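You operate a simulated robot arm through the tools that you are given. There is no shell and no other tool. Be economical: measure what you need, move in short steps, check, and stop when the job is done.

Carry out the task below with a simulated robot arm. There is one attempt and no reset: what you move stays moved.

JOB
Cool things down: dial to LOW, tray vent and lid open, white pot out from under the lamp.
Fine: the pot stays on the plant stand; leave the lamp on. Set down upright: what you pick out.
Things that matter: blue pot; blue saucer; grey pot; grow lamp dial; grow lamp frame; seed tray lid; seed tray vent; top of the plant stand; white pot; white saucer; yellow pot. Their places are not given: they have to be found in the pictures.

The check looks at the end state, three seconds after you hand in, the way a careful person would. Anything else that was tipped, shoved, dropped, spilled or broken makes it a failure. A push-on lid holds only when it is set on centred and level and pressed home; a screw cap is set on level and turned clockwise until tight.

ROBOT AND FRAMES
A 6-joint arm with a two-finger parallel gripper, fixed in place. Base frame: the origin is at the foot of the arm, x ahead of it, y to its left, z up; the work surface is at about z = 78. Units: cm, rad, N and s.
With the tool pointing down near the work surface it reaches from about 24 to 64 cm from the base axis. Its first joint turns from -1.152 to 1.152 rad. Payload 2.7 kg.
The TCP is the grasp point between the finger pads, 2.3 cm short of the fingertips. In the tool frame z runs along the fingers and y along their closing line. The gripper opens to 9.4 cm. The fingers are 3.8 cm wide and 1 cm thick; the gripper's body (5.4 by 9.6 cm) begins 3.9 cm behind the TCP.
Orientation is that of the tool frame in the base frame, as [roll, pitch, yaw] about the fixed x, y, z axes, in that order (R = Rz(yaw) Ry(pitch) Rx(roll)). With the fingers straight down and closing along the base's y, the tool's x points along the base's -x, its y along +y and its z along -z.

CONTROLS
- The arm moves only by the tool apply_moves. Its argument "steps" is a list of rows, each an object (a shift or turn left out is 0, a gripper value left out holds the last) with "delta_pos": the shift along the tool's x, y, z in cm, a list of three; "dr": the turn, a rotation vector about the tool's x, y, z in rad, a list of three; "jaw": the closure in counts, from 0 (fully open) to 255 (shut). In form: [{"delta_pos": [tx, ty, tz], "dr": [rx, ry, rz], "jaw": jaw}, ...]. A call has 1 to 20 rows; each row shifts and turns the commanded pose from where the row before left it, along the tool's axes as they then stand. Rows are played at 5 a second. More than 5 cm and 0.15 rad between two rows, or a gripper value outside its range, and nothing of the call is played. Where a pose cannot be reached the arm comes as near as it can. A force on the tool above 90 N (or 10 N above the force at the start of the call, whichever is more), or a blocked arm, ends the call early, and 0.2 s more pass. The fingers move at their own pace (about 4.5 cm/s each) and stop on an object; they squeeze with about 34 N. The grip force told is the motor's: it shows also when the fingers shut on nothing. Time passes only in rows, and 0.2 s behind the last, so rows that do not move let the fingers close. It gives the time, the measured TCP pose, the force on the tool (base axes), the opening and the grip force at its end, in the units of the frame above (readings bear some noise), with the torque about the TCP (base axes, N m) and any sound that the robot's microphone picked up, and new pictures: "pictures" is both (left out), scene, wrist or none.
- Cameras (640 x 400 px; columns grow to the right, rows downward): "scene" is fixed at [9.93, -43.93, 140.05]; the picture's right is [0.56, -0.83, 0.00], its down [-0.45, -0.30, -0.84] and it looks along [0.70, 0.47, -0.54] (base axes); focal length 311 px, centre (320, 200). "wrist" rides on the gripper at [8.6, 1.6, -7.4] in the tool frame; the picture's right is [-0.18, 0.98, 0.00], its down [-0.58, -0.11, -0.81] and it looks along [-0.79, -0.15, 0.59] (tool axes); focal length 243 px, centre (320, 200).
- probe_pixels(camera, pixels): for up to 12 pixels [column, row] of the newest picture of that camera ("zoom" is the newest enlarged one), the place [x, y, z] in the base frame of the surface seen there, good to about 0.2 cm, but the place of the scene camera against the robot may be out by one fixed shift of up to 1.8 cm in any direction. No time passes.
- inspect(camera, box): a new picture of the part [left, top, right, bottom] of that camera's present view, enlarged. No time passes.
- sign_off(): hands the job in; it is judged then, once.

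Work in short steps. Measure before you move; look again where a grasp or a placing could have gone wrong, and mend it. You have 80 turns and 200 pictures in all, those below and enlarged ones among them. Open the gripper and draw the arm clear of the work before you hand the job in, unless the task says otherwise; then end with one line.

The tools are called after "Emit:" by a JSON object that holds its "method" and its "body". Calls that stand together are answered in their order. apply_moves: Moves the arm, as the interface text tells. Its arguments: {"type":"object","properties":{"steps":{"type":"array"},"pictures":{"type":"string","enum":["both","scene","wrist","none"]}},"required":["steps"]} The other tools are called the same way: probe_pixels (camera, pixels) gives the place of the surface under pixels of a picture; inspect (camera, box) takes an enlarged picture of a part of a camera's view; sign_off () hands the job in.

At the start:

```text
clock: 0.0
tcp_pos: [34.9, -5.42, 113.11]
ee_rot: [3.142, 0.0, 3.141]
ft_force: [0.0, -0.2, -0.2]
torque: [0.0, -0.01, 0.0]
gripper_width: 9.38
finger_force: 0.1
```

scene: 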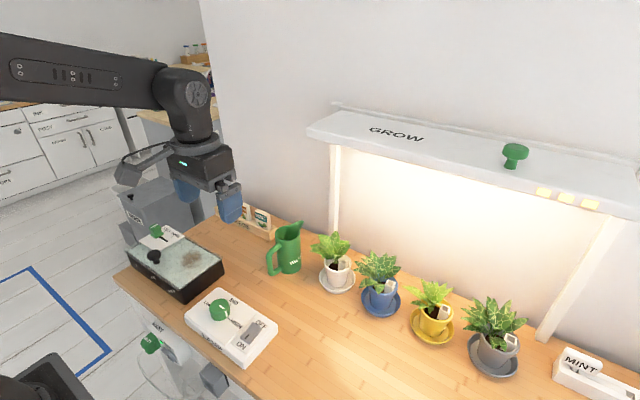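
wrist: 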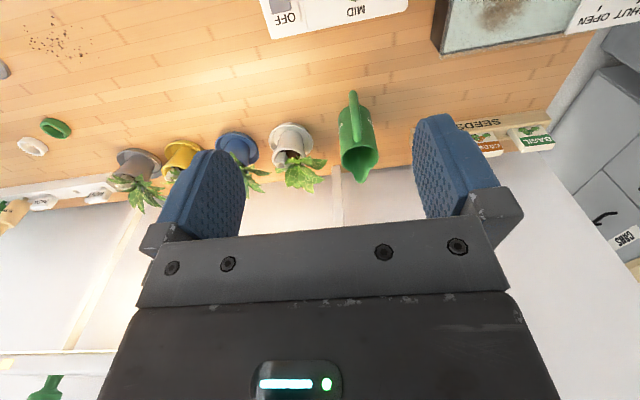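

The scene shows the tray at about (175,262), the dial box at about (230,325), and pots under the lamp. I'll enlarge these areas.

Emit:
{"method": "inspect", "body": {"camera": "scene", "box": [110, 210, 290, 370]}}

Emit:
{"method": "inspect", "body": {"camera": "scene", "box": [300, 210, 540, 390]}}

Emit:
{"method": "inspect", "body": {"camera": "scene", "box": [300, 90, 640, 230]}}

Emit:
{"method": "probe_pixels", "body": {"camera": "scene", "pixels": [[219, 310], [230, 335], [250, 333], [175, 262], [154, 257], [156, 230], [338, 270], [336, 283], [285, 250], [325, 330], [222, 190], [229, 210]]}}

```text
2.50 times, centred on (200, 290) of scene
```

zoom: 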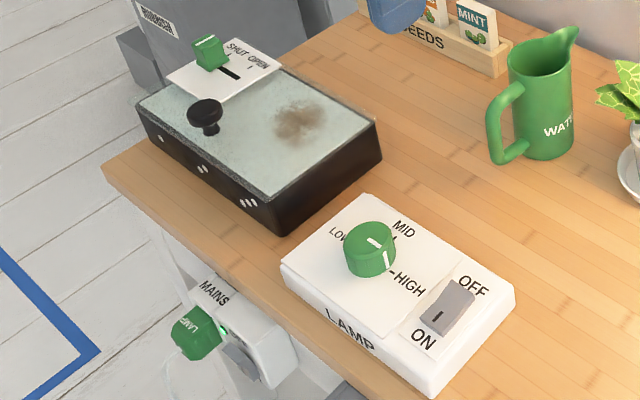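

```text
2.22 times, centred on (420, 300) of scene
```

zoom: 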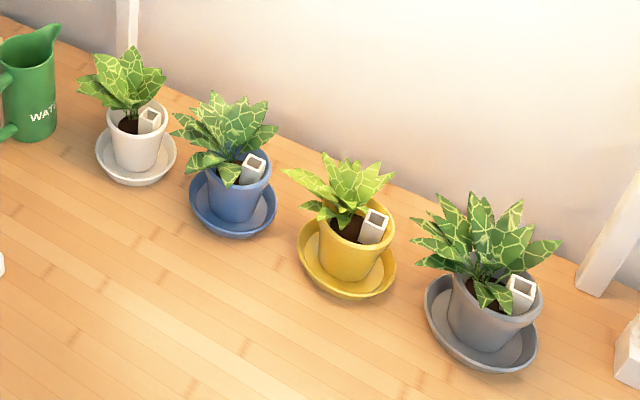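

```text
1.88 times, centred on (470, 160) of scene
```

zoom: 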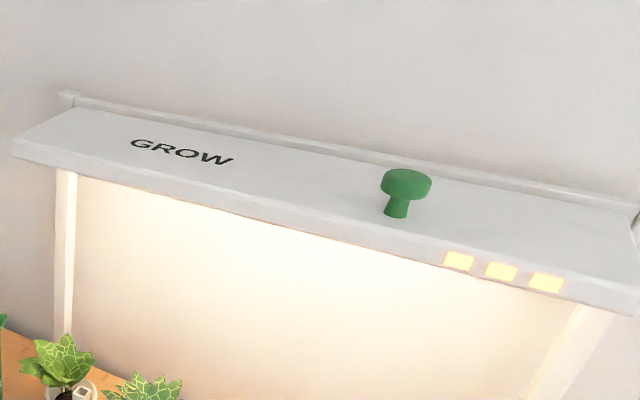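

```text
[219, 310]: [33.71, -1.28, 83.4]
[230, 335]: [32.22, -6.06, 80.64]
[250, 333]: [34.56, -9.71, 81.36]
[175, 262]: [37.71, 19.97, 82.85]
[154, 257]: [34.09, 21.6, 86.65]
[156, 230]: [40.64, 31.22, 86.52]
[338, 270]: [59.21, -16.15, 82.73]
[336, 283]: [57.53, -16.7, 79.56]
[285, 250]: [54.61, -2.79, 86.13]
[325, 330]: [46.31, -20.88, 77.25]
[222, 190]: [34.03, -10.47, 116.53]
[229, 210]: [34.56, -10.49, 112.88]
```

The dial pointer is at HIGH on the lamp box, at about (33.7,-1.3), and the tray is at about (37,20). I'll pull back so the wrist camera sees the dial and gives places in the robot's own frame.

Emit:
{"method": "apply_moves", "body": {"steps": [{"delta_pos": [3, 3, 2]}, {"delta_pos": [3, 3, 2]}, {"delta_pos": [3, 3, 2]}, {}, {}]}}

```text
clock: 1.2
tcp_pos: [25.92, 3.66, 106.91]
ee_rot: [3.141, 0.0, 3.142]
ft_force: [0.2, 0.2, -0.5]
torque: [-0.01, -0.01, -0.02]
gripper_width: 9.39
finger_force: 0.0
```

scene: 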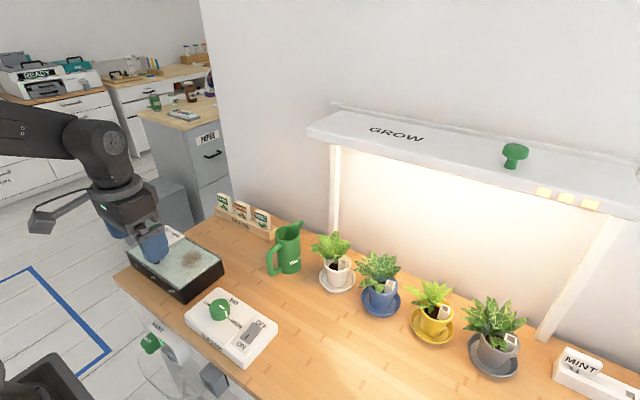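
wrist: 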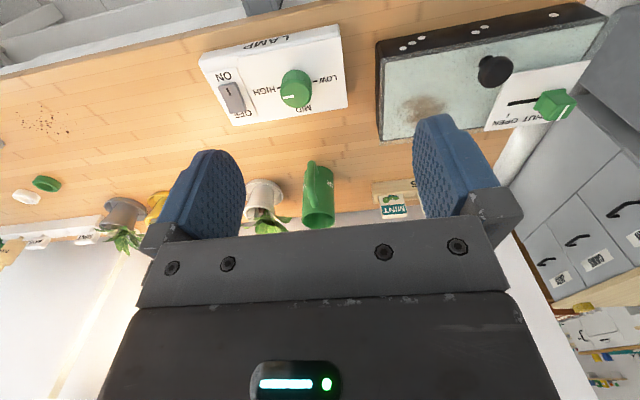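

The wrist view now shows the dial at (297,90), the lid knob at (495,70) and the vent slider at (553,105). I'll enlarge and probe them.

Emit:
{"method": "inspect", "body": {"camera": "wrist", "box": [190, 10, 360, 130]}}

Emit:
{"method": "inspect", "body": {"camera": "wrist", "box": [365, 0, 615, 150]}}

Emit:
{"method": "probe_pixels", "body": {"camera": "wrist", "pixels": [[297, 83], [283, 90], [311, 90], [297, 103], [272, 75], [320, 95], [495, 62], [495, 72], [552, 100], [560, 120], [437, 100], [520, 104]]}}

Emit:
{"method": "probe_pixels", "body": {"camera": "wrist", "pixels": [[378, 45], [383, 137], [600, 20], [575, 118], [205, 65], [340, 30], [347, 103], [230, 122], [100, 100], [590, 66], [488, 128], [432, 58]]}}

Emit:
{"method": "probe_pixels", "body": {"camera": "scene", "pixels": [[219, 305], [215, 288], [278, 320], [244, 366], [185, 318], [338, 270], [155, 257], [185, 300], [223, 268], [520, 150], [312, 130], [555, 195]]}}

```text
3.33 times, centred on (275, 70) of wrist
```

zoom: 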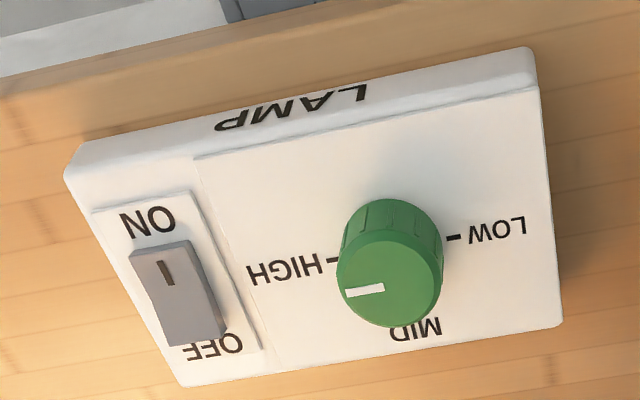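

```text
2.56 times, centred on (490, 75) of wrist
```

zoom: 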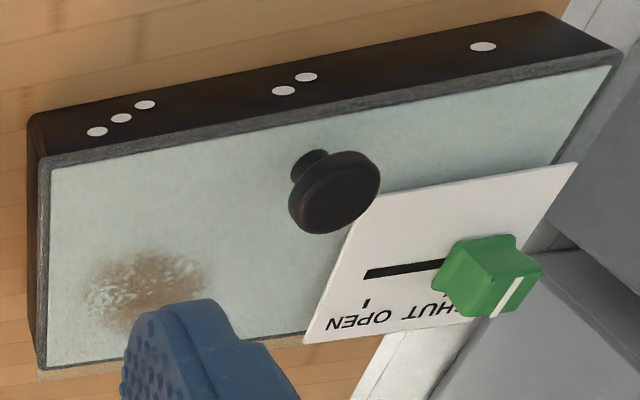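

```text
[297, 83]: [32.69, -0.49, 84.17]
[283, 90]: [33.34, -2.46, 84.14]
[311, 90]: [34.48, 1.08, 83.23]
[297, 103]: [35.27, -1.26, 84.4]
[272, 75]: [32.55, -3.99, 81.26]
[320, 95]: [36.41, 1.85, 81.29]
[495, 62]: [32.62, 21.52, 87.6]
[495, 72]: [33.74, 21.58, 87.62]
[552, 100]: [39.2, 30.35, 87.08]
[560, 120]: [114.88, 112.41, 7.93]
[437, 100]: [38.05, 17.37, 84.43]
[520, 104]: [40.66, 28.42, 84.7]
```

```text
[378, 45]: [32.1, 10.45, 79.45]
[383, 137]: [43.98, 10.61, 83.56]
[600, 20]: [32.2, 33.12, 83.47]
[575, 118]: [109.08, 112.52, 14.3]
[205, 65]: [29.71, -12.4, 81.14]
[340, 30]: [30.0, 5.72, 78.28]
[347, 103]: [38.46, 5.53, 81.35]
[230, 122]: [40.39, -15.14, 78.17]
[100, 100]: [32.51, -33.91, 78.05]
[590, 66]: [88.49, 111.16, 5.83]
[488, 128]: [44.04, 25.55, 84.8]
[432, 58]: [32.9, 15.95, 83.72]
```

```text
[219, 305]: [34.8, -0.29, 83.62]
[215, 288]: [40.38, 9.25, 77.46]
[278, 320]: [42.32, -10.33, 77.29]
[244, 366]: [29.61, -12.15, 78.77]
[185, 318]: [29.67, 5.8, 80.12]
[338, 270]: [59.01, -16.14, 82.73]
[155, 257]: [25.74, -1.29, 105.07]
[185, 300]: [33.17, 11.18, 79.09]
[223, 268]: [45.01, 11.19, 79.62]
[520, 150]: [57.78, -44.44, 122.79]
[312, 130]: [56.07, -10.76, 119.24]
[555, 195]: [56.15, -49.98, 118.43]
```

The dial centre is near (33.9,-0.8) with its top at z≈84.3. I'll probe the HIGH and LOW ticks and the white pointer for angles, and also the vent slider and slot.

Emit:
{"method": "probe_pixels", "body": {"camera": "wrist", "pixels": [[279, 88], [276, 89], [315, 81], [318, 80.5], [284, 98], [293.5, 95.5], [332, 78], [265, 92], [295, 71], [303, 109]]}}

Emit:
{"method": "inspect", "body": {"camera": "wrist", "box": [470, 40, 590, 140]}}

Emit:
{"method": "probe_pixels", "body": {"camera": "zoom", "pixels": [[395, 230], [450, 250], [420, 290], [370, 300], [180, 262], [300, 240], [180, 320], [330, 300], [385, 240], [100, 90], [50, 140], [130, 140]]}}

```text
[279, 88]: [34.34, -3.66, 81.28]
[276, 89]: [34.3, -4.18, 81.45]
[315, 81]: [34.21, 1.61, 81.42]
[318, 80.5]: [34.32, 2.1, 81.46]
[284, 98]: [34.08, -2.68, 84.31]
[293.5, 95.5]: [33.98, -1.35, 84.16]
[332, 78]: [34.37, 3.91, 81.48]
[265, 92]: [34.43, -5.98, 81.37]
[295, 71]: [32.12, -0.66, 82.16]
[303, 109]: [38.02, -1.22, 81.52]
```

```text
4.00 times, centred on (530, 90) of wrist
```

zoom: 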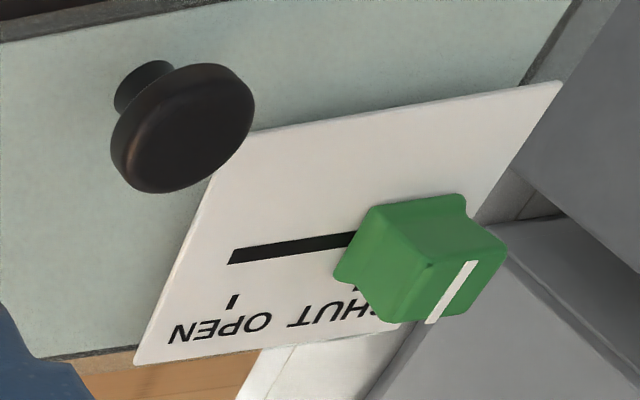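

```text
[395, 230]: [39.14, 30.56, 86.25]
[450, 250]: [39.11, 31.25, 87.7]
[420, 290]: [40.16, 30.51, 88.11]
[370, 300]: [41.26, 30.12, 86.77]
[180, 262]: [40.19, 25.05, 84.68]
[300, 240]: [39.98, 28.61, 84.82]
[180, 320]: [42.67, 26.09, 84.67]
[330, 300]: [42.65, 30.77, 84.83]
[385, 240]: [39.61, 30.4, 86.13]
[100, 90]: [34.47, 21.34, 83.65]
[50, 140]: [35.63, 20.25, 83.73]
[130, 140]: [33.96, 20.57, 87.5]
```

The ticks put the dial centre at about (34.2,-1.0), with LOW exactly opposite HIGH: a half turn counter-clockwise seen from above. I'll go above it and pre-rotate the tool by +π/2 about its z.

Emit:
{"method": "apply_moves", "body": {"steps": [{"delta_pos": [-2.8, -1.55, 3]}, {"delta_pos": [-2.8, -1.55, 3]}, {"delta_pos": [-2.7, -1.56, 3]}, {"dr": [0, 0, 0.1428]}, {"dr": [0, 0, 0.1428]}, {"dr": [0, 0, 0.1428]}, {"dr": [0, 0, 0.1428]}, {"dr": [0, 0, 0.1428]}, {"dr": [0, 0, 0.1428]}, {"dr": [0, 0, 0.1428]}, {"dr": [0, 0, 0.1428]}, {"dr": [0, 0, 0.1428]}, {"dr": [0, 0, 0.1428]}, {"dr": [0, 0, 0.1428]}, {}, {}]}}

```text
clock: 4.6
tcp_pos: [34.32, -1.16, 97.93]
ee_rot: [3.141, -0.001, 1.572]
ft_force: [-0.1, 0.1, -0.6]
torque: [-0.01, -0.03, -0.04]
gripper_width: 9.39
finger_force: 0.1
```

scene: 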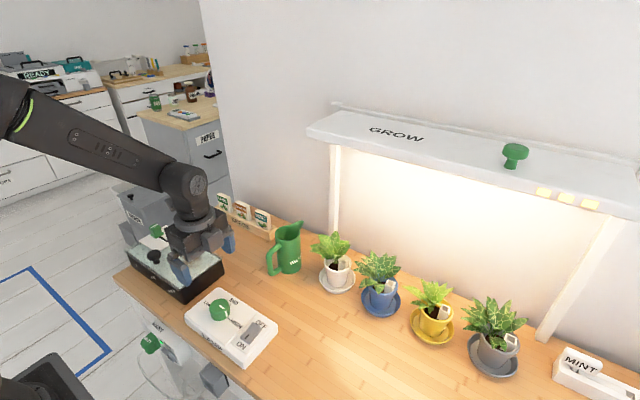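
wrist: 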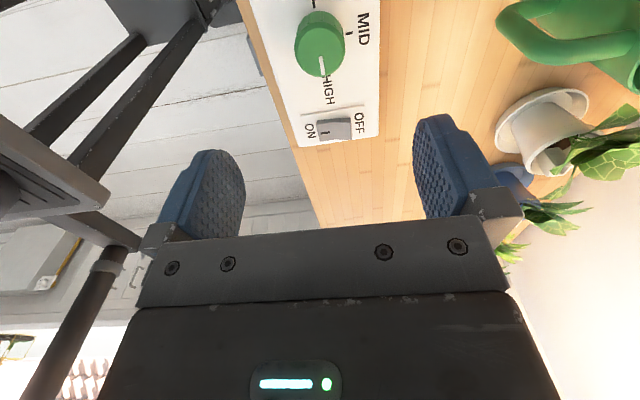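

The wrist view shows the dial at (320,43), off to -x tool side as expected. I'll probe it to confirm the centre before going down.

Emit:
{"method": "probe_pixels", "body": {"camera": "wrist", "pixels": [[299, 48], [342, 50], [322, 58], [322, 72], [320, 30], [348, 36], [330, 78]]}}

```text
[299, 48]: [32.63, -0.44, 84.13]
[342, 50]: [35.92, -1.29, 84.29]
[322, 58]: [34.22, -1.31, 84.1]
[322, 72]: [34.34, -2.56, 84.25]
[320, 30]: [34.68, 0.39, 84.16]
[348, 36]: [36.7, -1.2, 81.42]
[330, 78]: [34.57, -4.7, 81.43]
```

The centre is confirmed at (34.25,-1.05). I'll descend to TCP z≈84.3 and close.

Emit:
{"method": "apply_moves", "body": {"steps": [{"delta_pos": [0, 0, 4]}, {"delta_pos": [0, 0, 4]}, {"delta_pos": [0, 0, 3]}, {"delta_pos": [0, 0, 1.5]}, {"delta_pos": [0, 0, 1.1]}, {}, {"jaw": 255}, {"jaw": 255}, {"jaw": 255}, {"jaw": 255}, {"jaw": 255}]}}

```text
clock: 7.0
tcp_pos: [34.15, -1.07, 84.39]
ee_rot: [-3.14, -0.001, 1.57]
ft_force: [-5.4, 0.0, 0.2]
torque: [-0.07, -0.2, -0.03]
gripper_width: 4.16
finger_force: 45.3
```

scene: 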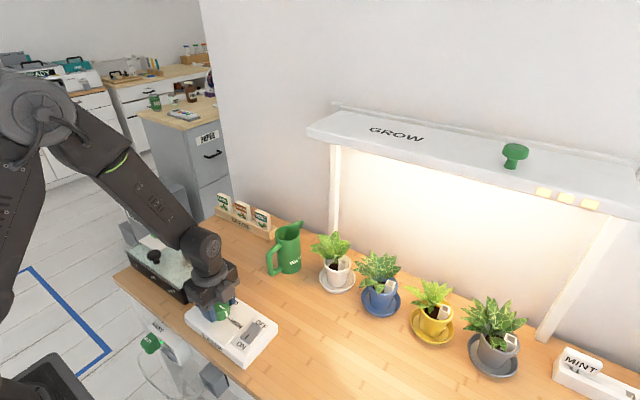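
wrist: 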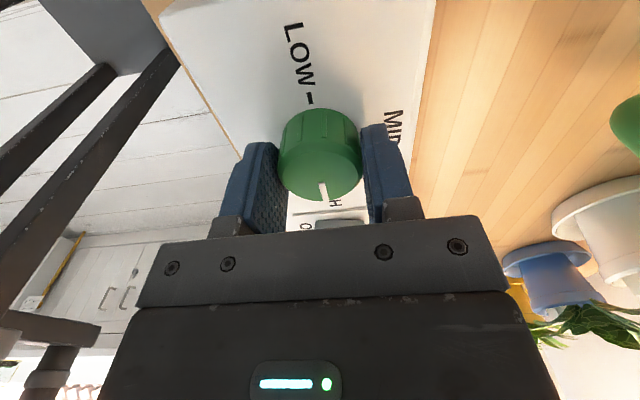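

The dial is gripped with the jaws at 4.2 cm. I'll turn it a first quarter, counter-clockwise from above, and check.

Emit:
{"method": "apply_moves", "body": {"steps": [{"dr": [0, 0, -0.12]}, {"dr": [0, 0, -0.12]}, {"dr": [0, 0, -0.12]}, {"dr": [0, 0, -0.12]}, {"dr": [0, 0, -0.12]}, {"dr": [0, 0, -0.12]}, {"dr": [0, 0, -0.12]}, {"dr": [0, 0, -0.12]}, {"dr": [0, 0, -0.12]}, {"dr": [0, 0, -0.12]}, {"dr": [0, 0, -0.12]}, {"dr": [0, 0, -0.12]}, {"dr": [0, 0, -0.12]}, {}]}}

```text
clock: 10.0
tcp_pos: [34.12, -1.23, 84.48]
ee_rot: [-3.141, -0.003, 3.132]
ft_force: [-4.9, -35.8, -27.0]
torque: [0.17, -0.09, -0.04]
gripper_width: 4.19
finger_force: 45.0
```

scene: 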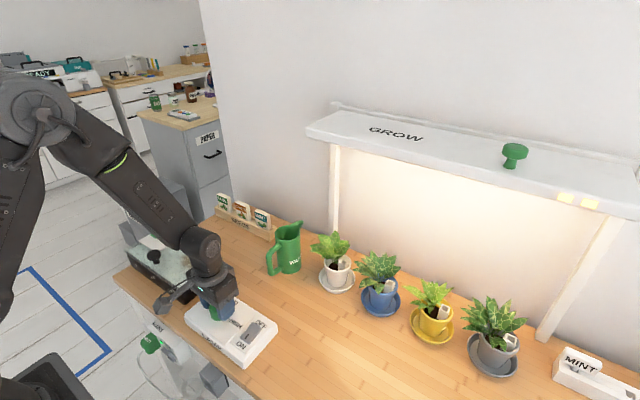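
wrist: 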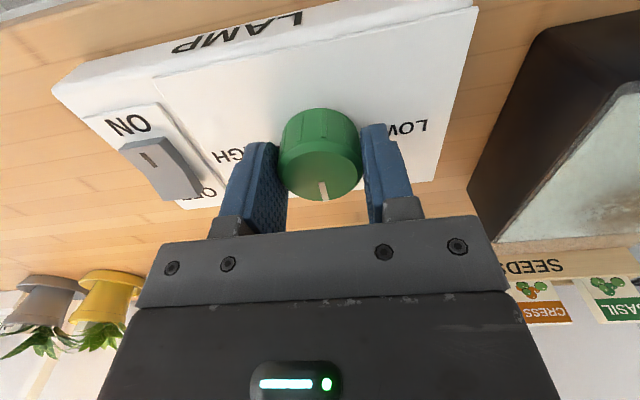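

Lights dropped to two (MID), but there's a side load of -36 N in y and -27 N in z. I'll ease the command slightly (-y, down) and turn the second quarter.

Emit:
{"method": "apply_moves", "body": {"steps": [{"delta_pos": [0, -0.15, 0.08]}, {"dr": [0, 0, -0.12]}, {"dr": [0, 0, -0.12]}, {"dr": [0, 0, -0.12]}, {"dr": [0, 0, -0.12]}, {"dr": [0, 0, -0.12]}, {"dr": [0, 0, -0.12]}, {"dr": [0, 0, -0.12]}, {}], "pictures": "wrist"}}

```text
clock: 12.0
tcp_pos: [34.19, -1.15, 84.28]
ee_rot: [-3.14, 0.0, -2.308]
ft_force: [-7.5, -1.7, 6.7]
torque: [0.67, 0.27, 0.04]
gripper_width: 4.17
finger_force: 45.0
```

wrist: 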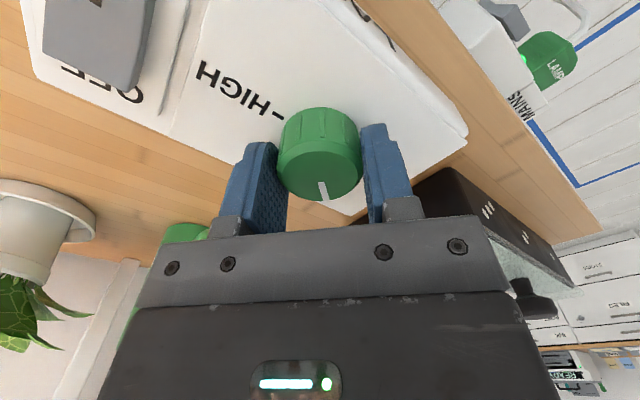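

The forces are low and the turn is at about 3/4. I'll finish the remaining turn.

Emit:
{"method": "apply_moves", "body": {"steps": [{"dr": [0, 0, -0.12]}, {"dr": [0, 0, -0.12]}, {"dr": [0, 0, -0.12]}, {"dr": [0, 0, -0.12]}, {"dr": [0, 0, -0.12]}, {"dr": [0, 0, -0.12]}, {}, {}]}}

```text
clock: 13.8
tcp_pos: [34.33, -1.31, 84.33]
ee_rot: [3.14, 0.001, -1.589]
ft_force: [-10.2, 18.1, -20.5]
torque: [0.07, -0.52, -0.22]
gripper_width: 4.19
finger_force: 45.2
```

scene: 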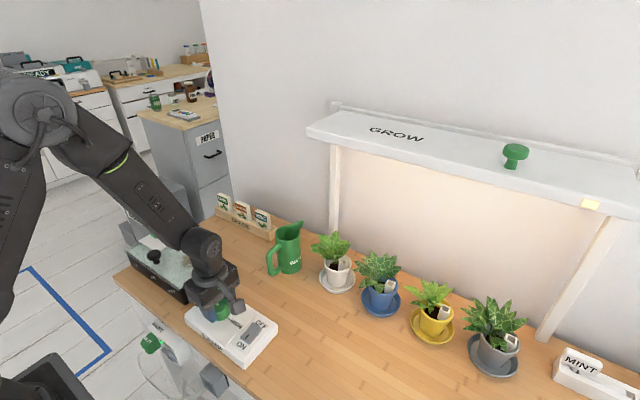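
wrist: 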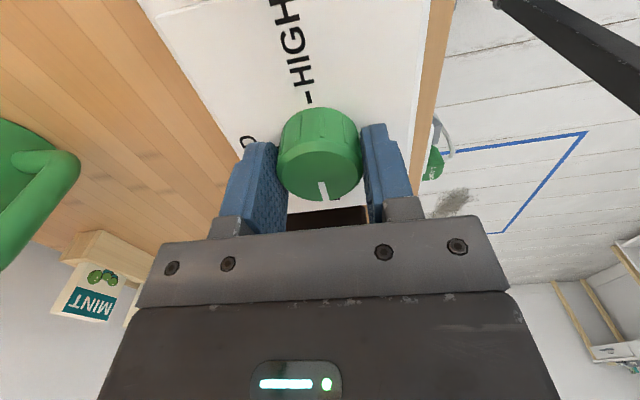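

One lamp light remains, so the dial is at LOW. I'll release, rise, and move to view the tray from its -y side, keeping this orientation (closing along x).

Emit:
{"method": "apply_moves", "body": {"steps": [{"jaw": 0}, {"jaw": 0}, {"jaw": 0}, {"jaw": 0}, {"delta_pos": [0, 0, -4]}, {"delta_pos": [0, 0, -4]}, {"delta_pos": [0, 0, -4]}, {"delta_pos": [0, 0, -4]}, {"delta_pos": [0, 0, -4]}, {"delta_pos": [-3, -1, 0]}, {"delta_pos": [-3, -1, 0]}, {"delta_pos": [-3, -1, 0]}, {"delta_pos": [-3, -1, 0]}, {"delta_pos": [-3, -1, 0]}, {}, {}]}}

```text
clock: 17.2
tcp_pos: [39.66, 13.65, 104.34]
ee_rot: [-3.141, 0.001, -1.591]
ft_force: [0.3, -0.1, -0.3]
torque: [0.0, 0.0, 0.01]
gripper_width: 9.41
finger_force: 0.1
```

scene: 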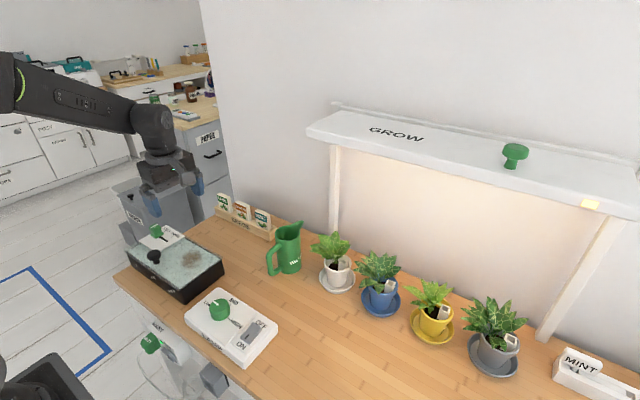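
wrist: 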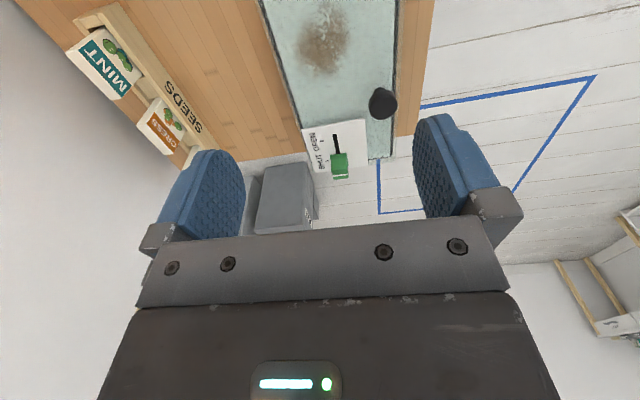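

The slider now shows at about (340,165) and the lid knob at (383,103). I'll enlarge both the wrist and scene views of the tray and dial.

Emit:
{"method": "inspect", "body": {"camera": "wrist", "box": [255, 70, 415, 190]}}

Emit:
{"method": "inspect", "body": {"camera": "scene", "box": [110, 210, 290, 370]}}

Emit:
{"method": "probe_pixels", "body": {"camera": "wrist", "pixels": [[333, 155], [347, 155], [340, 155], [333, 173], [347, 173], [340, 166], [337, 137], [383, 98], [383, 106], [369, 103], [397, 103], [322, 139]]}}

```text
3.33 times, centred on (335, 130) of wrist
```

zoom: 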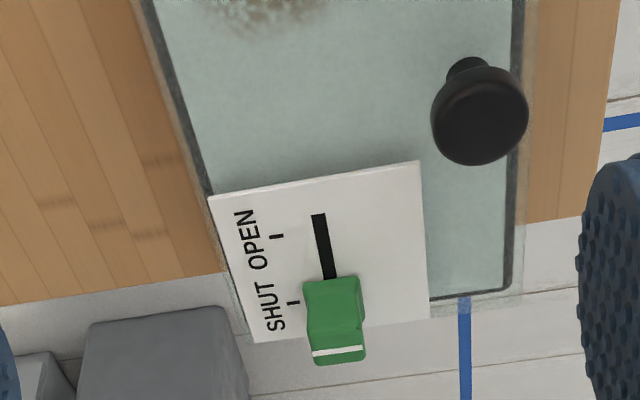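

```text
2.50 times, centred on (200, 290) of scene
```

zoom: 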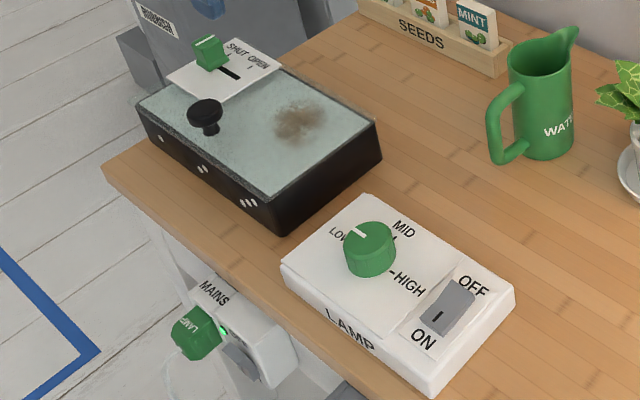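

```text
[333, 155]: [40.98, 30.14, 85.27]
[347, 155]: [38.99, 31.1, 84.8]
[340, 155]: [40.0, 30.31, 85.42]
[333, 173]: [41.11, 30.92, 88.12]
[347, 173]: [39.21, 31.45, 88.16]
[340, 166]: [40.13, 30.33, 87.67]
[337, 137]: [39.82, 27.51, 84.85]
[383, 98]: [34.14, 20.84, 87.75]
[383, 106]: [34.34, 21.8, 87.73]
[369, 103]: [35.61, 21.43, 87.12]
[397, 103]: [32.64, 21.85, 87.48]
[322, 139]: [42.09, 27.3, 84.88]
```

The dial clearly points at LOW. I'll probe the vent ticks and the slot's end to get the travel.

Emit:
{"method": "probe_pixels", "body": {"camera": "wrist", "pixels": [[322.2, 141], [327, 160.7], [334.5, 135], [337, 150], [320, 130], [330, 170], [338, 176], [302, 129], [363, 119], [368, 164], [315, 172]]}}

```text
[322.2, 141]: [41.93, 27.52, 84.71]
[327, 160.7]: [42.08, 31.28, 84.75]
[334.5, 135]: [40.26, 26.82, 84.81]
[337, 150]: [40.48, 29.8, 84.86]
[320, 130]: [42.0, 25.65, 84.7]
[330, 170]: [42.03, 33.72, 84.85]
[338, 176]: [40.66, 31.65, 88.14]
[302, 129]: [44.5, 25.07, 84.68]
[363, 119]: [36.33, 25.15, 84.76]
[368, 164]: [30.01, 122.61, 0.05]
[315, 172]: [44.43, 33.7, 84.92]
```

Slider centre is about (40.15,31.1), with ticks 3.8 cm apart. I'll move above it and look before descending.

Emit:
{"method": "apply_moves", "body": {"steps": [{"dr": [0, 0, -0.02]}, {"delta_pos": [-4.5, -0.2, 0]}, {"delta_pos": [-4.5, -0.2, 0]}, {"delta_pos": [-4.5, 0, 0]}, {"delta_pos": [-3.9, -0.1, 0]}, {"delta_pos": [0, 0, 4]}, {"delta_pos": [0, 0, 4]}, {"delta_pos": [0, 0, 2]}, {}, {}]}}

```text
clock: 19.4
tcp_pos: [39.88, 31.33, 94.56]
ee_rot: [-3.141, 0.001, -1.569]
ft_force: [-0.4, -0.1, 0.2]
torque: [0.0, 0.01, -0.04]
gripper_width: 9.41
finger_force: 0.0
```

scene: 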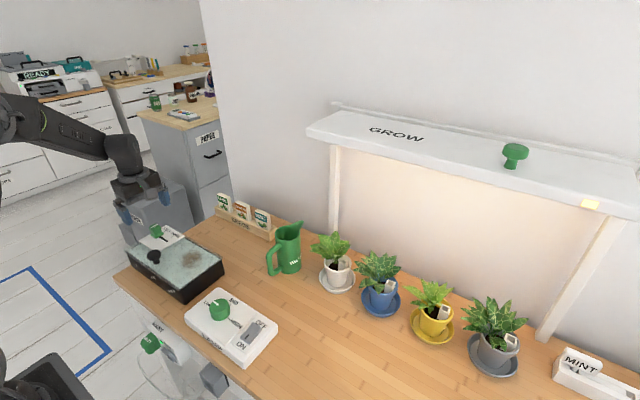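
wrist: 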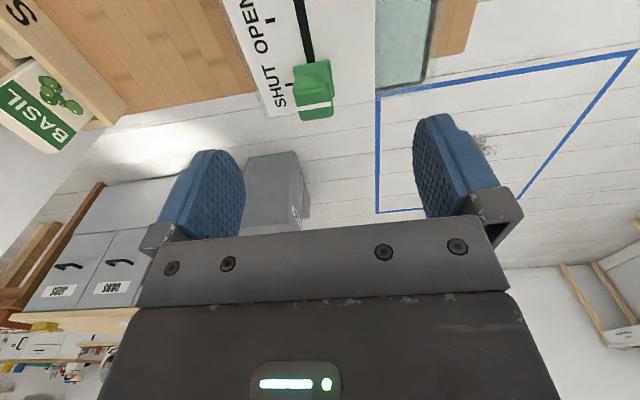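

Above the slider. I'll descend 7.1 cm with a 0.25 cm x correction and close on it.

Emit:
{"method": "apply_moves", "body": {"steps": [{"delta_pos": [0.1, -0.25, 3]}, {"delta_pos": [0, 0, 3]}, {"delta_pos": [0, 0, 1.1]}, {}, {"jaw": 255}, {"jaw": 255}, {"jaw": 255}, {"jaw": 255}, {"jaw": 255}, {"jaw": 255}]}}

```text
clock: 21.6
tcp_pos: [40.38, 31.18, 87.58]
ee_rot: [-3.141, 0.0, -1.57]
ft_force: [-3.3, -0.6, 0.3]
torque: [0.0, 0.06, -0.07]
gripper_width: 2.48
finger_force: 44.8
```

scene: 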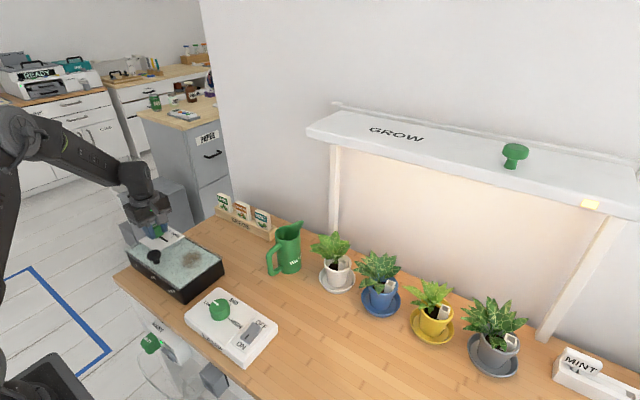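
wrist: 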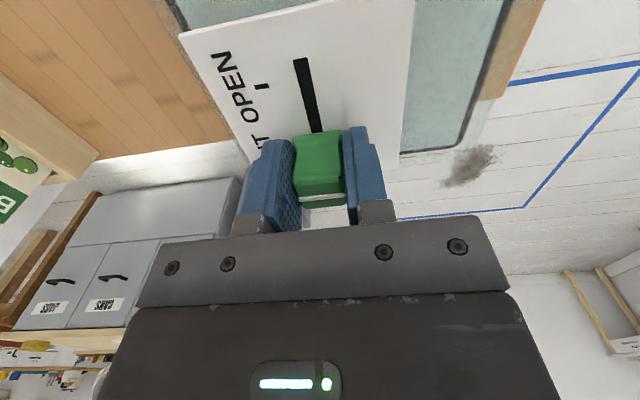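

Slider gripped at 2.5 cm with low forces. I'll slide it in -y (tool +x) by 3.8 cm in small steps.

Emit:
{"method": "apply_moves", "body": {"steps": [{"delta_pos": [0.5, 0, 0]}, {"delta_pos": [0.5, 0, 0]}, {"delta_pos": [0.5, 0, 0]}, {"delta_pos": [0.5, 0, 0]}, {"delta_pos": [0.5, 0, 0]}, {"delta_pos": [0.5, 0, 0]}, {"delta_pos": [0.5, 0, 0]}, {"delta_pos": [0.2, 0, 0]}, {}, {}]}}

```text
clock: 23.8
tcp_pos: [40.33, 27.18, 87.34]
ee_rot: [-3.14, 0.001, -1.57]
ft_force: [-7.1, -2.1, 28.3]
torque: [0.49, 0.16, -0.06]
gripper_width: 2.52
finger_force: 44.9
```

scene: 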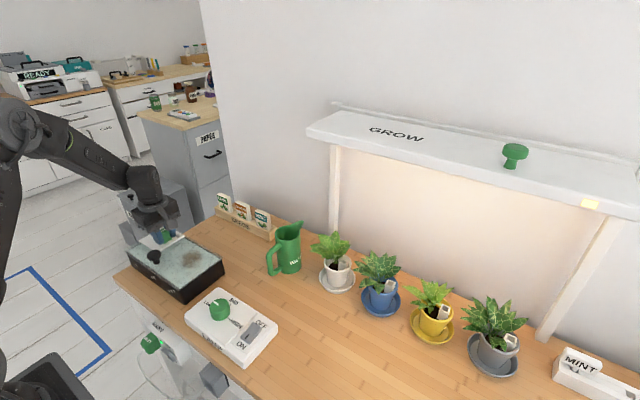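
wrist: 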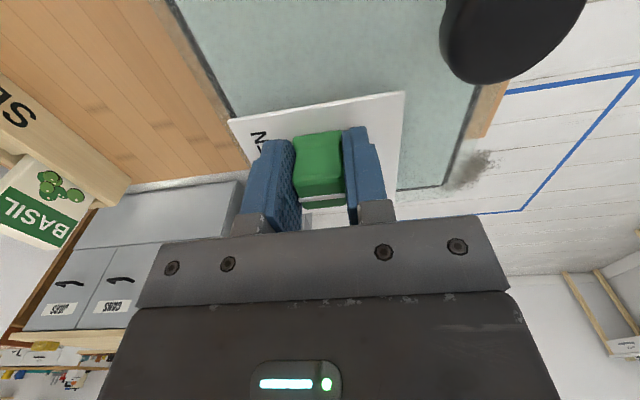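

The slider reached OPEN with no strong stop force. I'll release, rise and return to the earlier viewing place.

Emit:
{"method": "apply_moves", "body": {"steps": [{"jaw": 0}, {"jaw": 0}, {"jaw": 0}, {"jaw": 0}, {"delta_pos": [0, 0, -4]}, {"delta_pos": [0, 0, -4]}, {"delta_pos": [0, 0, -4]}, {"delta_pos": [0, 0, -4]}, {"delta_pos": [4.5, 0, 0]}, {"delta_pos": [4.5, 0, 0]}, {"delta_pos": [4.5, 0, 0]}, {}, {}]}}

Emit:
{"method": "inspect", "body": {"camera": "scene", "box": [110, 210, 290, 320]}}

Emit:
{"method": "inspect", "body": {"camera": "wrist", "box": [235, 0, 435, 190]}}

```text
clock: 26.6
tcp_pos: [39.99, 13.85, 103.39]
ee_rot: [3.141, 0.001, -1.569]
ft_force: [0.1, -1.4, 0.2]
torque: [-0.01, -0.02, -0.01]
gripper_width: 9.38
finger_force: 0.0
```

scene: 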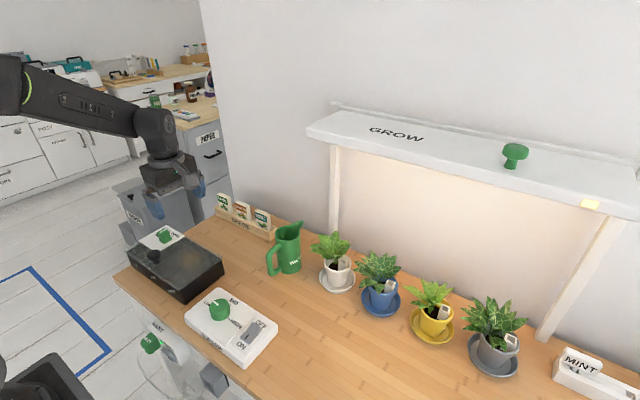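
wrist: 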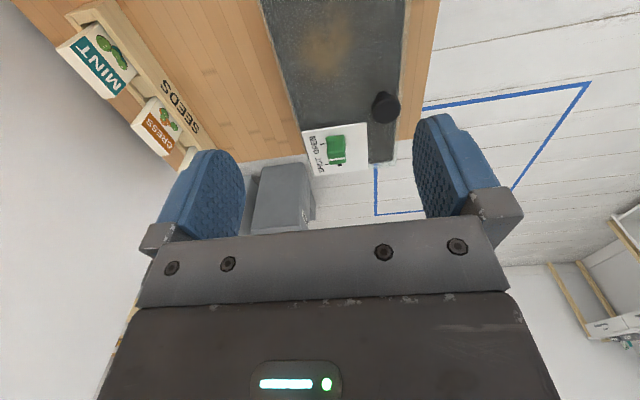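

```text
3.56 times, centred on (200, 265) of scene
```

zoom: 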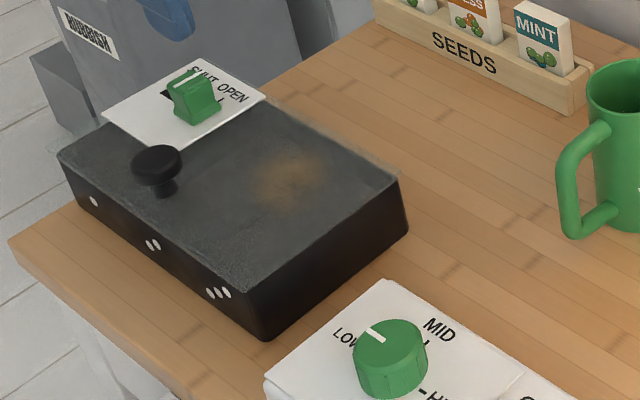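

```text
2.11 times, centred on (335, 95) of wrist
```

zoom: 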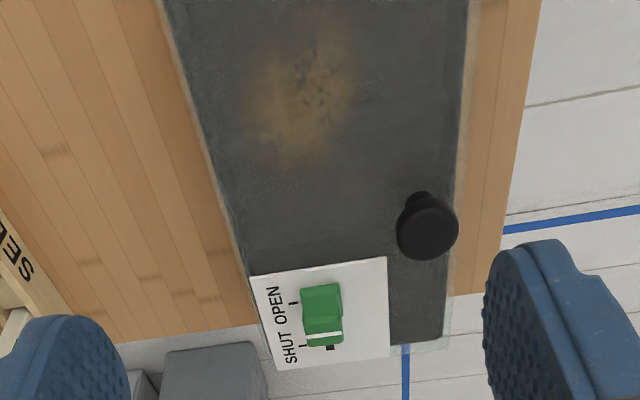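

The vent is open (slider at the OPEN tick) and the tray hasn't shifted. For the lid I'll rotate back to closing along y and look at the knob from behind.

Emit:
{"method": "apply_moves", "body": {"steps": [{"dr": [0, 0, 0.1428]}, {"dr": [0, 0, 0.1428]}, {"dr": [0, 0, 0.1428]}, {"dr": [0, 0, 0.1428]}, {"dr": [0, 0, 0.1428]}, {"dr": [0, 0, 0.1428]}, {"dr": [0, 0, 0.1428]}, {"dr": [0, 0, 0.1428]}, {"dr": [0, 0, 0.1428]}, {"dr": [0, 0, 0.1428]}, {"dr": [0, 0, 0.1428]}, {"delta_pos": [4.5, 4, 2]}, {"delta_pos": [4.5, 3.5, 2]}, {"delta_pos": [4, 0, 0], "jaw": 92}, {}, {}]}}

Emit:
{"method": "inspect", "body": {"camera": "wrist", "box": [180, 0, 440, 170]}}

```text
refused: row 12 steps farther than a row can; nothing moved
```

```text
2.35 times, centred on (310, 85) of wrist
```

zoom: 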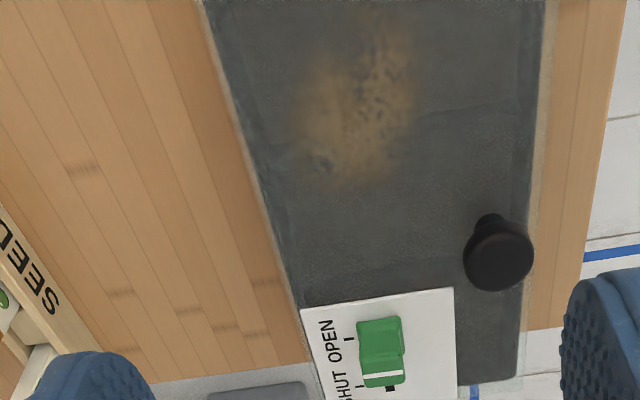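

The steps were too long (combined length over 5 cm); I'll split them.

Emit:
{"method": "apply_moves", "body": {"steps": [{"dr": [0, 0, 0.1428]}, {"dr": [0, 0, 0.1428]}, {"dr": [0, 0, 0.1428]}, {"dr": [0, 0, 0.1428]}, {"dr": [0, 0, 0.1428]}, {"dr": [0, 0, 0.1428]}, {"dr": [0, 0, 0.1428]}, {"dr": [0, 0, 0.1428]}, {"dr": [0, 0, 0.1428]}, {"dr": [0, 0, 0.1428]}, {"dr": [0, 0, 0.1428]}, {"delta_pos": [3.5, 2.5, 1]}, {"delta_pos": [3.5, 2.5, 1]}, {"delta_pos": [3.5, 2.5, 1], "jaw": 92}, {"delta_pos": [2.5, 0, 1], "jaw": 92}, {}, {}]}}

Emit:
{"method": "inspect", "body": {"camera": "wrist", "box": [180, 0, 440, 170]}}

```text
clock: 30.2
tcp_pos: [27.18, 21.39, 99.39]
ee_rot: [3.142, -0.001, -3.139]
ft_force: [0.4, 0.4, 0.5]
torque: [0.03, 0.0, 0.02]
gripper_width: 6.0
finger_force: 0.0
```

scene: 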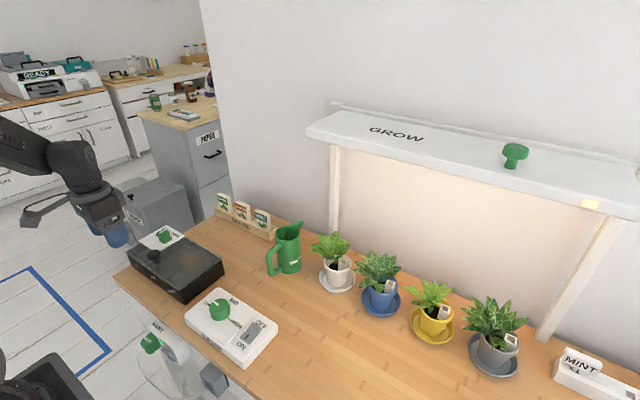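
wrist: 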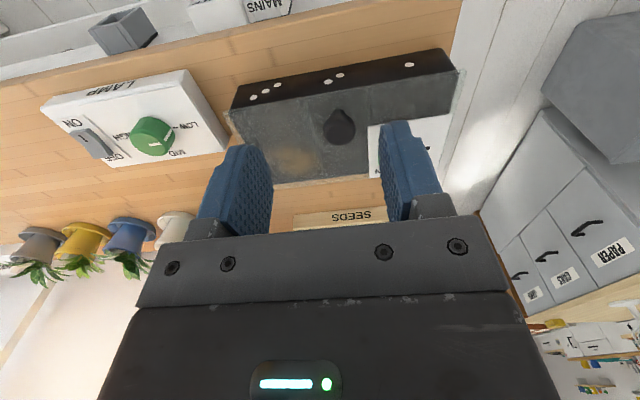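

```text
2.35 times, centred on (310, 85) of wrist
```

zoom: 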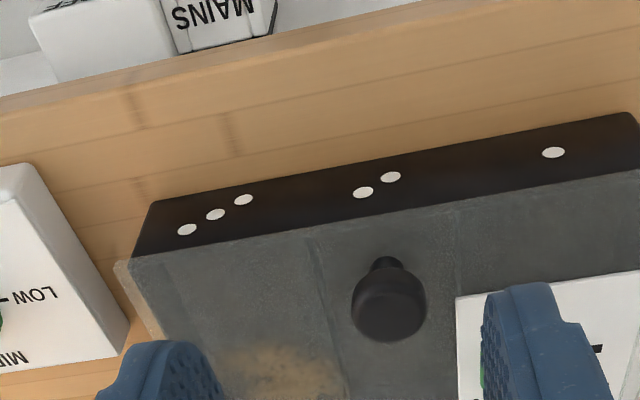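

The knob is at (339,126) in the wrist view; I'll probe its rim, the lid around it and the tray edges.

Emit:
{"method": "probe_pixels", "body": {"camera": "zoom", "pixels": [[356, 305], [424, 305], [390, 300], [390, 335], [390, 285], [378, 264], [390, 360], [330, 300], [130, 262], [160, 330], [145, 300], [320, 230]]}}

Emit:
{"method": "probe_pixels", "body": {"camera": "wrist", "pixels": [[290, 182], [350, 175], [340, 160], [276, 180], [330, 215], [300, 186]]}}

```text
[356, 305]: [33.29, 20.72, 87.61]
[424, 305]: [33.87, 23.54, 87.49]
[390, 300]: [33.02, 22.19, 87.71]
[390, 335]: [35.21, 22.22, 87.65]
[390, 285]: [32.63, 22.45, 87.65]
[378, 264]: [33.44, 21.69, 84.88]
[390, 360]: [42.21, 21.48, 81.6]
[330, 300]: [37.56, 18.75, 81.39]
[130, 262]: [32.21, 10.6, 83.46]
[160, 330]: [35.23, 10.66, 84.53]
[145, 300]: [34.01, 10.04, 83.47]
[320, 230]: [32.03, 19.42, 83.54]
```

```text
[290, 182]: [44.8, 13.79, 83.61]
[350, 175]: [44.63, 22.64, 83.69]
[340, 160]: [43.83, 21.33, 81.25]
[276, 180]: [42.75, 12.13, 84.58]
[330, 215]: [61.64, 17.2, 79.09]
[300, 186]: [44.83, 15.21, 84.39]
```

Knob centre is about (34.1,21.95), head top z 87.7. I'll move over it, descend to TCP z≈86.9 and grip along y.

Emit:
{"method": "apply_moves", "body": {"steps": [{"delta_pos": [-3.5, 0.3, 1]}, {"delta_pos": [-3.4, 0.25, 1]}, {"delta_pos": [0, 0, 4]}, {"delta_pos": [0, 0, 4]}, {"delta_pos": [0, 0, 1.5]}, {"delta_pos": [0, 0, 1]}, {}, {"jaw": 255}, {"jaw": 255}, {"jaw": 255}, {"jaw": 255}, {}]}}

```text
clock: 32.8
tcp_pos: [34.01, 21.99, 86.94]
ee_rot: [3.141, 0.002, -3.14]
ft_force: [-1.4, 16.4, -4.9]
torque: [0.1, 0.29, 0.05]
gripper_width: 3.12
finger_force: 44.9
```

scene: 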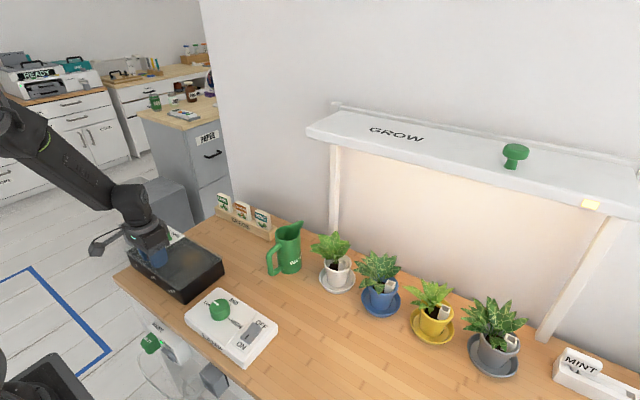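
wrist: 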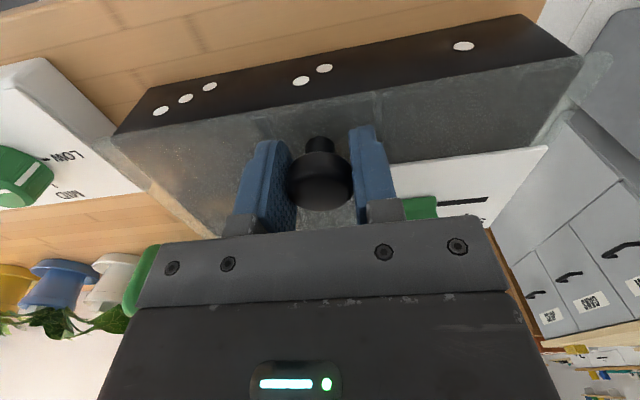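

Knob gripped at 3.1 cm, with a mild side force. I'll ease +y a bit and lift 1 cm gently to learn whether the lid hinges or lifts off.

Emit:
{"method": "apply_moves", "body": {"steps": [{"delta_pos": [0, 0.1, 0]}, {"delta_pos": [0, 0, -0.25]}, {"delta_pos": [0, 0, -0.25]}, {"delta_pos": [0, 0, -0.25]}, {"delta_pos": [0, 0, -0.25]}, {}]}}

Emit:
{"method": "inspect", "body": {"camera": "scene", "box": [110, 210, 290, 320]}}

```text
clock: 34.2
tcp_pos: [34.33, 21.97, 87.84]
ee_rot: [3.138, 0.006, -3.141]
ft_force: [17.2, 24.7, -15.0]
torque: [-0.04, 0.81, -0.03]
gripper_width: 3.1
finger_force: 44.7
```

scene: 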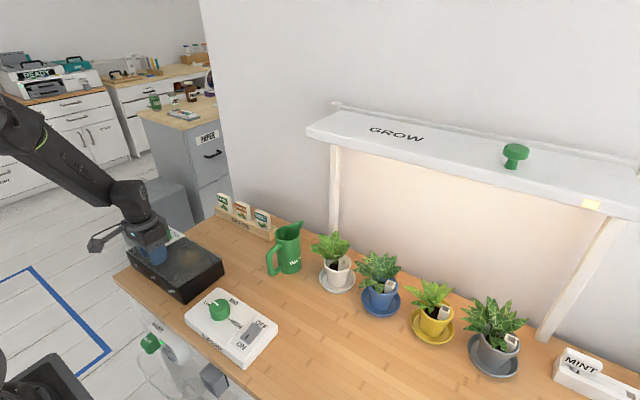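
wrist: 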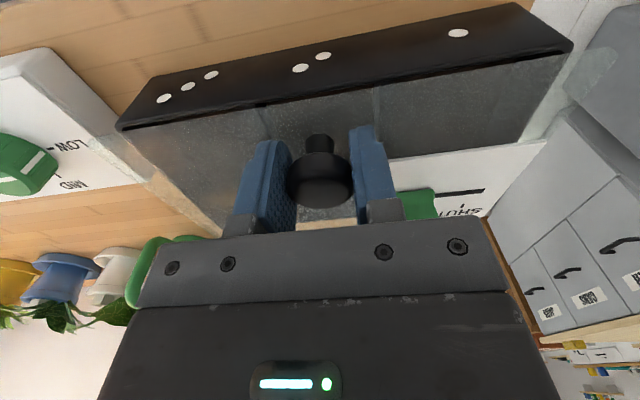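

```text
3.56 times, centred on (200, 265) of scene
```

zoom: 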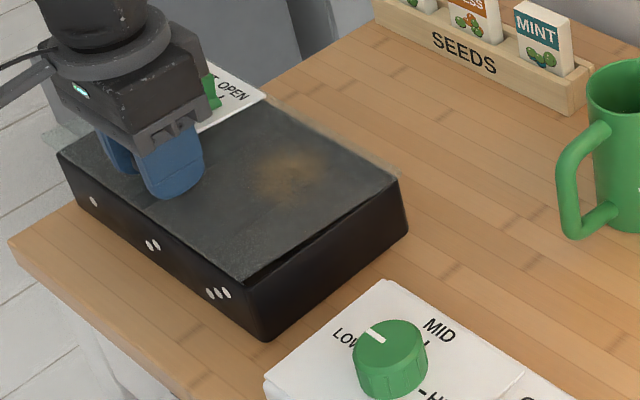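

The lid is hinged at its rear edge (front gap visible, and the arc matches a hinge at x≈44.3, z≈83.7). I'll follow that arc with the tool kept vertical, letting the knob pivot between the pads, first to 0.5 rad.

Emit:
{"method": "apply_moves", "body": {"steps": [{"delta_pos": [-0.37, 0.1, 0]}, {"delta_pos": [-0.24, 0, -0.49]}, {"delta_pos": [-0.23, 0, -0.48]}, {"delta_pos": [-0.28, 0, -0.46]}, {"delta_pos": [-0.29, 0, -0.46]}, {"delta_pos": [-0.32, 0, -0.43]}, {"delta_pos": [-0.33, 0, -0.43]}, {"delta_pos": [-0.37, 0, -0.4]}, {"delta_pos": [-0.37, 0, -0.39]}, {}]}}

```text
clock: 36.4
tcp_pos: [36.97, 22.01, 91.34]
ee_rot: [-3.141, -0.002, 3.14]
ft_force: [-28.2, 7.4, 11.0]
torque: [0.14, 1.13, 0.04]
gripper_width: 3.17
finger_force: 45.1
```

scene: 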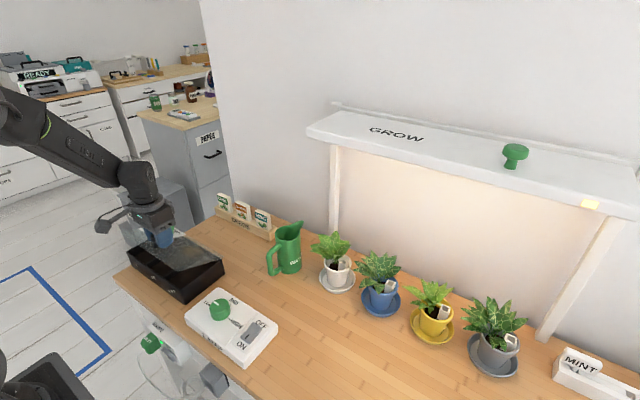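
wrist: 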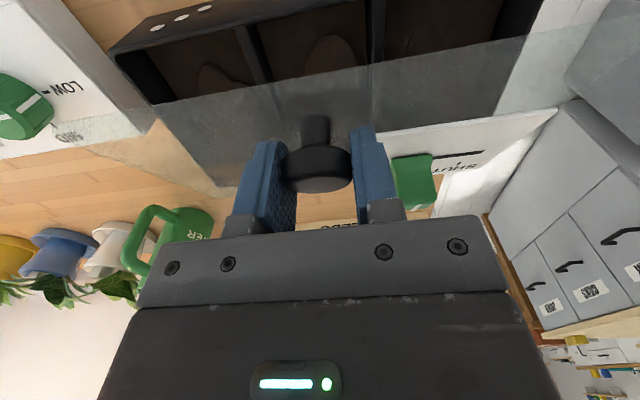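

The lid follows well and the tray is exposed. I'll continue to about 1.0 rad, shifted slightly outward to ease the radial load.

Emit:
{"method": "apply_moves", "body": {"steps": [{"delta_pos": [-0.3, 0, -0.42]}, {"delta_pos": [-0.41, 0, -0.39]}, {"delta_pos": [-0.43, 0, -0.31]}, {"delta_pos": [-0.44, 0, -0.31]}, {"delta_pos": [-0.47, 0, -0.27]}, {"delta_pos": [-0.47, 0, -0.27]}, {"delta_pos": [-0.49, 0, -0.22]}, {"delta_pos": [-0.49, 0, -0.22]}, {"delta_pos": [-0.51, 0, -0.17]}, {"delta_pos": [-0.52, 0, -0.17]}, {}]}}

```text
clock: 38.8
tcp_pos: [41.44, 21.95, 94.16]
ee_rot: [-3.14, -0.001, -3.14]
ft_force: [-15.0, 3.7, 11.5]
torque: [0.04, 1.19, -0.1]
gripper_width: 3.1
finger_force: 45.6
```

scene: 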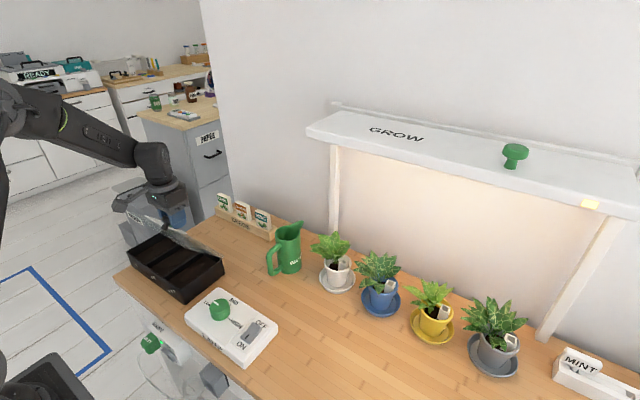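
wrist: 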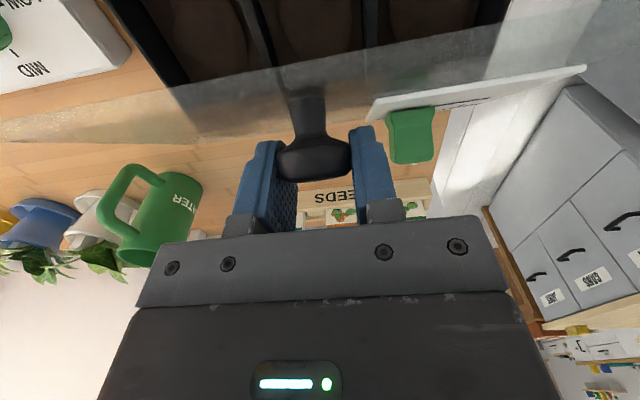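

The lid is at about 57°. I'll continue along the arc to about 1.5 rad.

Emit:
{"method": "apply_moves", "body": {"steps": [{"delta_pos": [-0.52, 0, -0.12]}, {"delta_pos": [-0.53, 0, -0.11]}, {"delta_pos": [-0.53, 0, -0.07]}, {"delta_pos": [-0.54, 0, -0.06]}, {"delta_pos": [-0.54, 0, -0.01]}, {"delta_pos": [-0.54, 0, -0.01]}, {"delta_pos": [-0.53, 0, 0.04]}, {"delta_pos": [-0.54, 0, 0.05]}, {"delta_pos": [-0.53, 0, 0.09]}, {"delta_pos": [-0.53, 0, 0.1]}, {}]}}

```text
clock: 41.2
tcp_pos: [46.79, 21.96, 94.07]
ee_rot: [-3.14, -0.002, -3.139]
ft_force: [-5.9, -2.2, 9.1]
torque: [0.09, 0.73, 0.1]
gripper_width: 2.7
finger_force: 45.2
```

scene: 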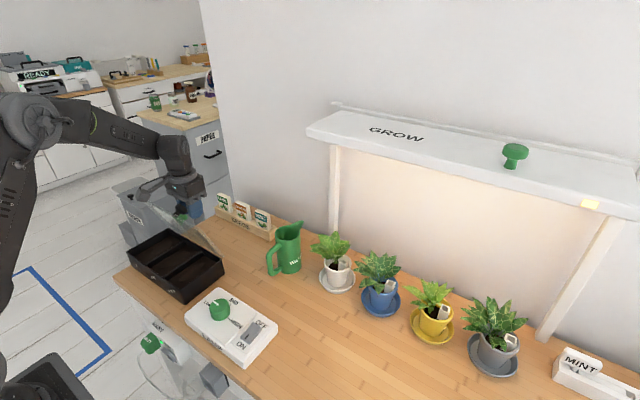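
wrist: 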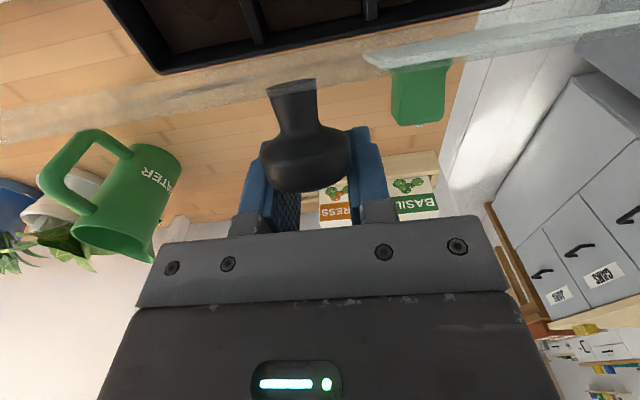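

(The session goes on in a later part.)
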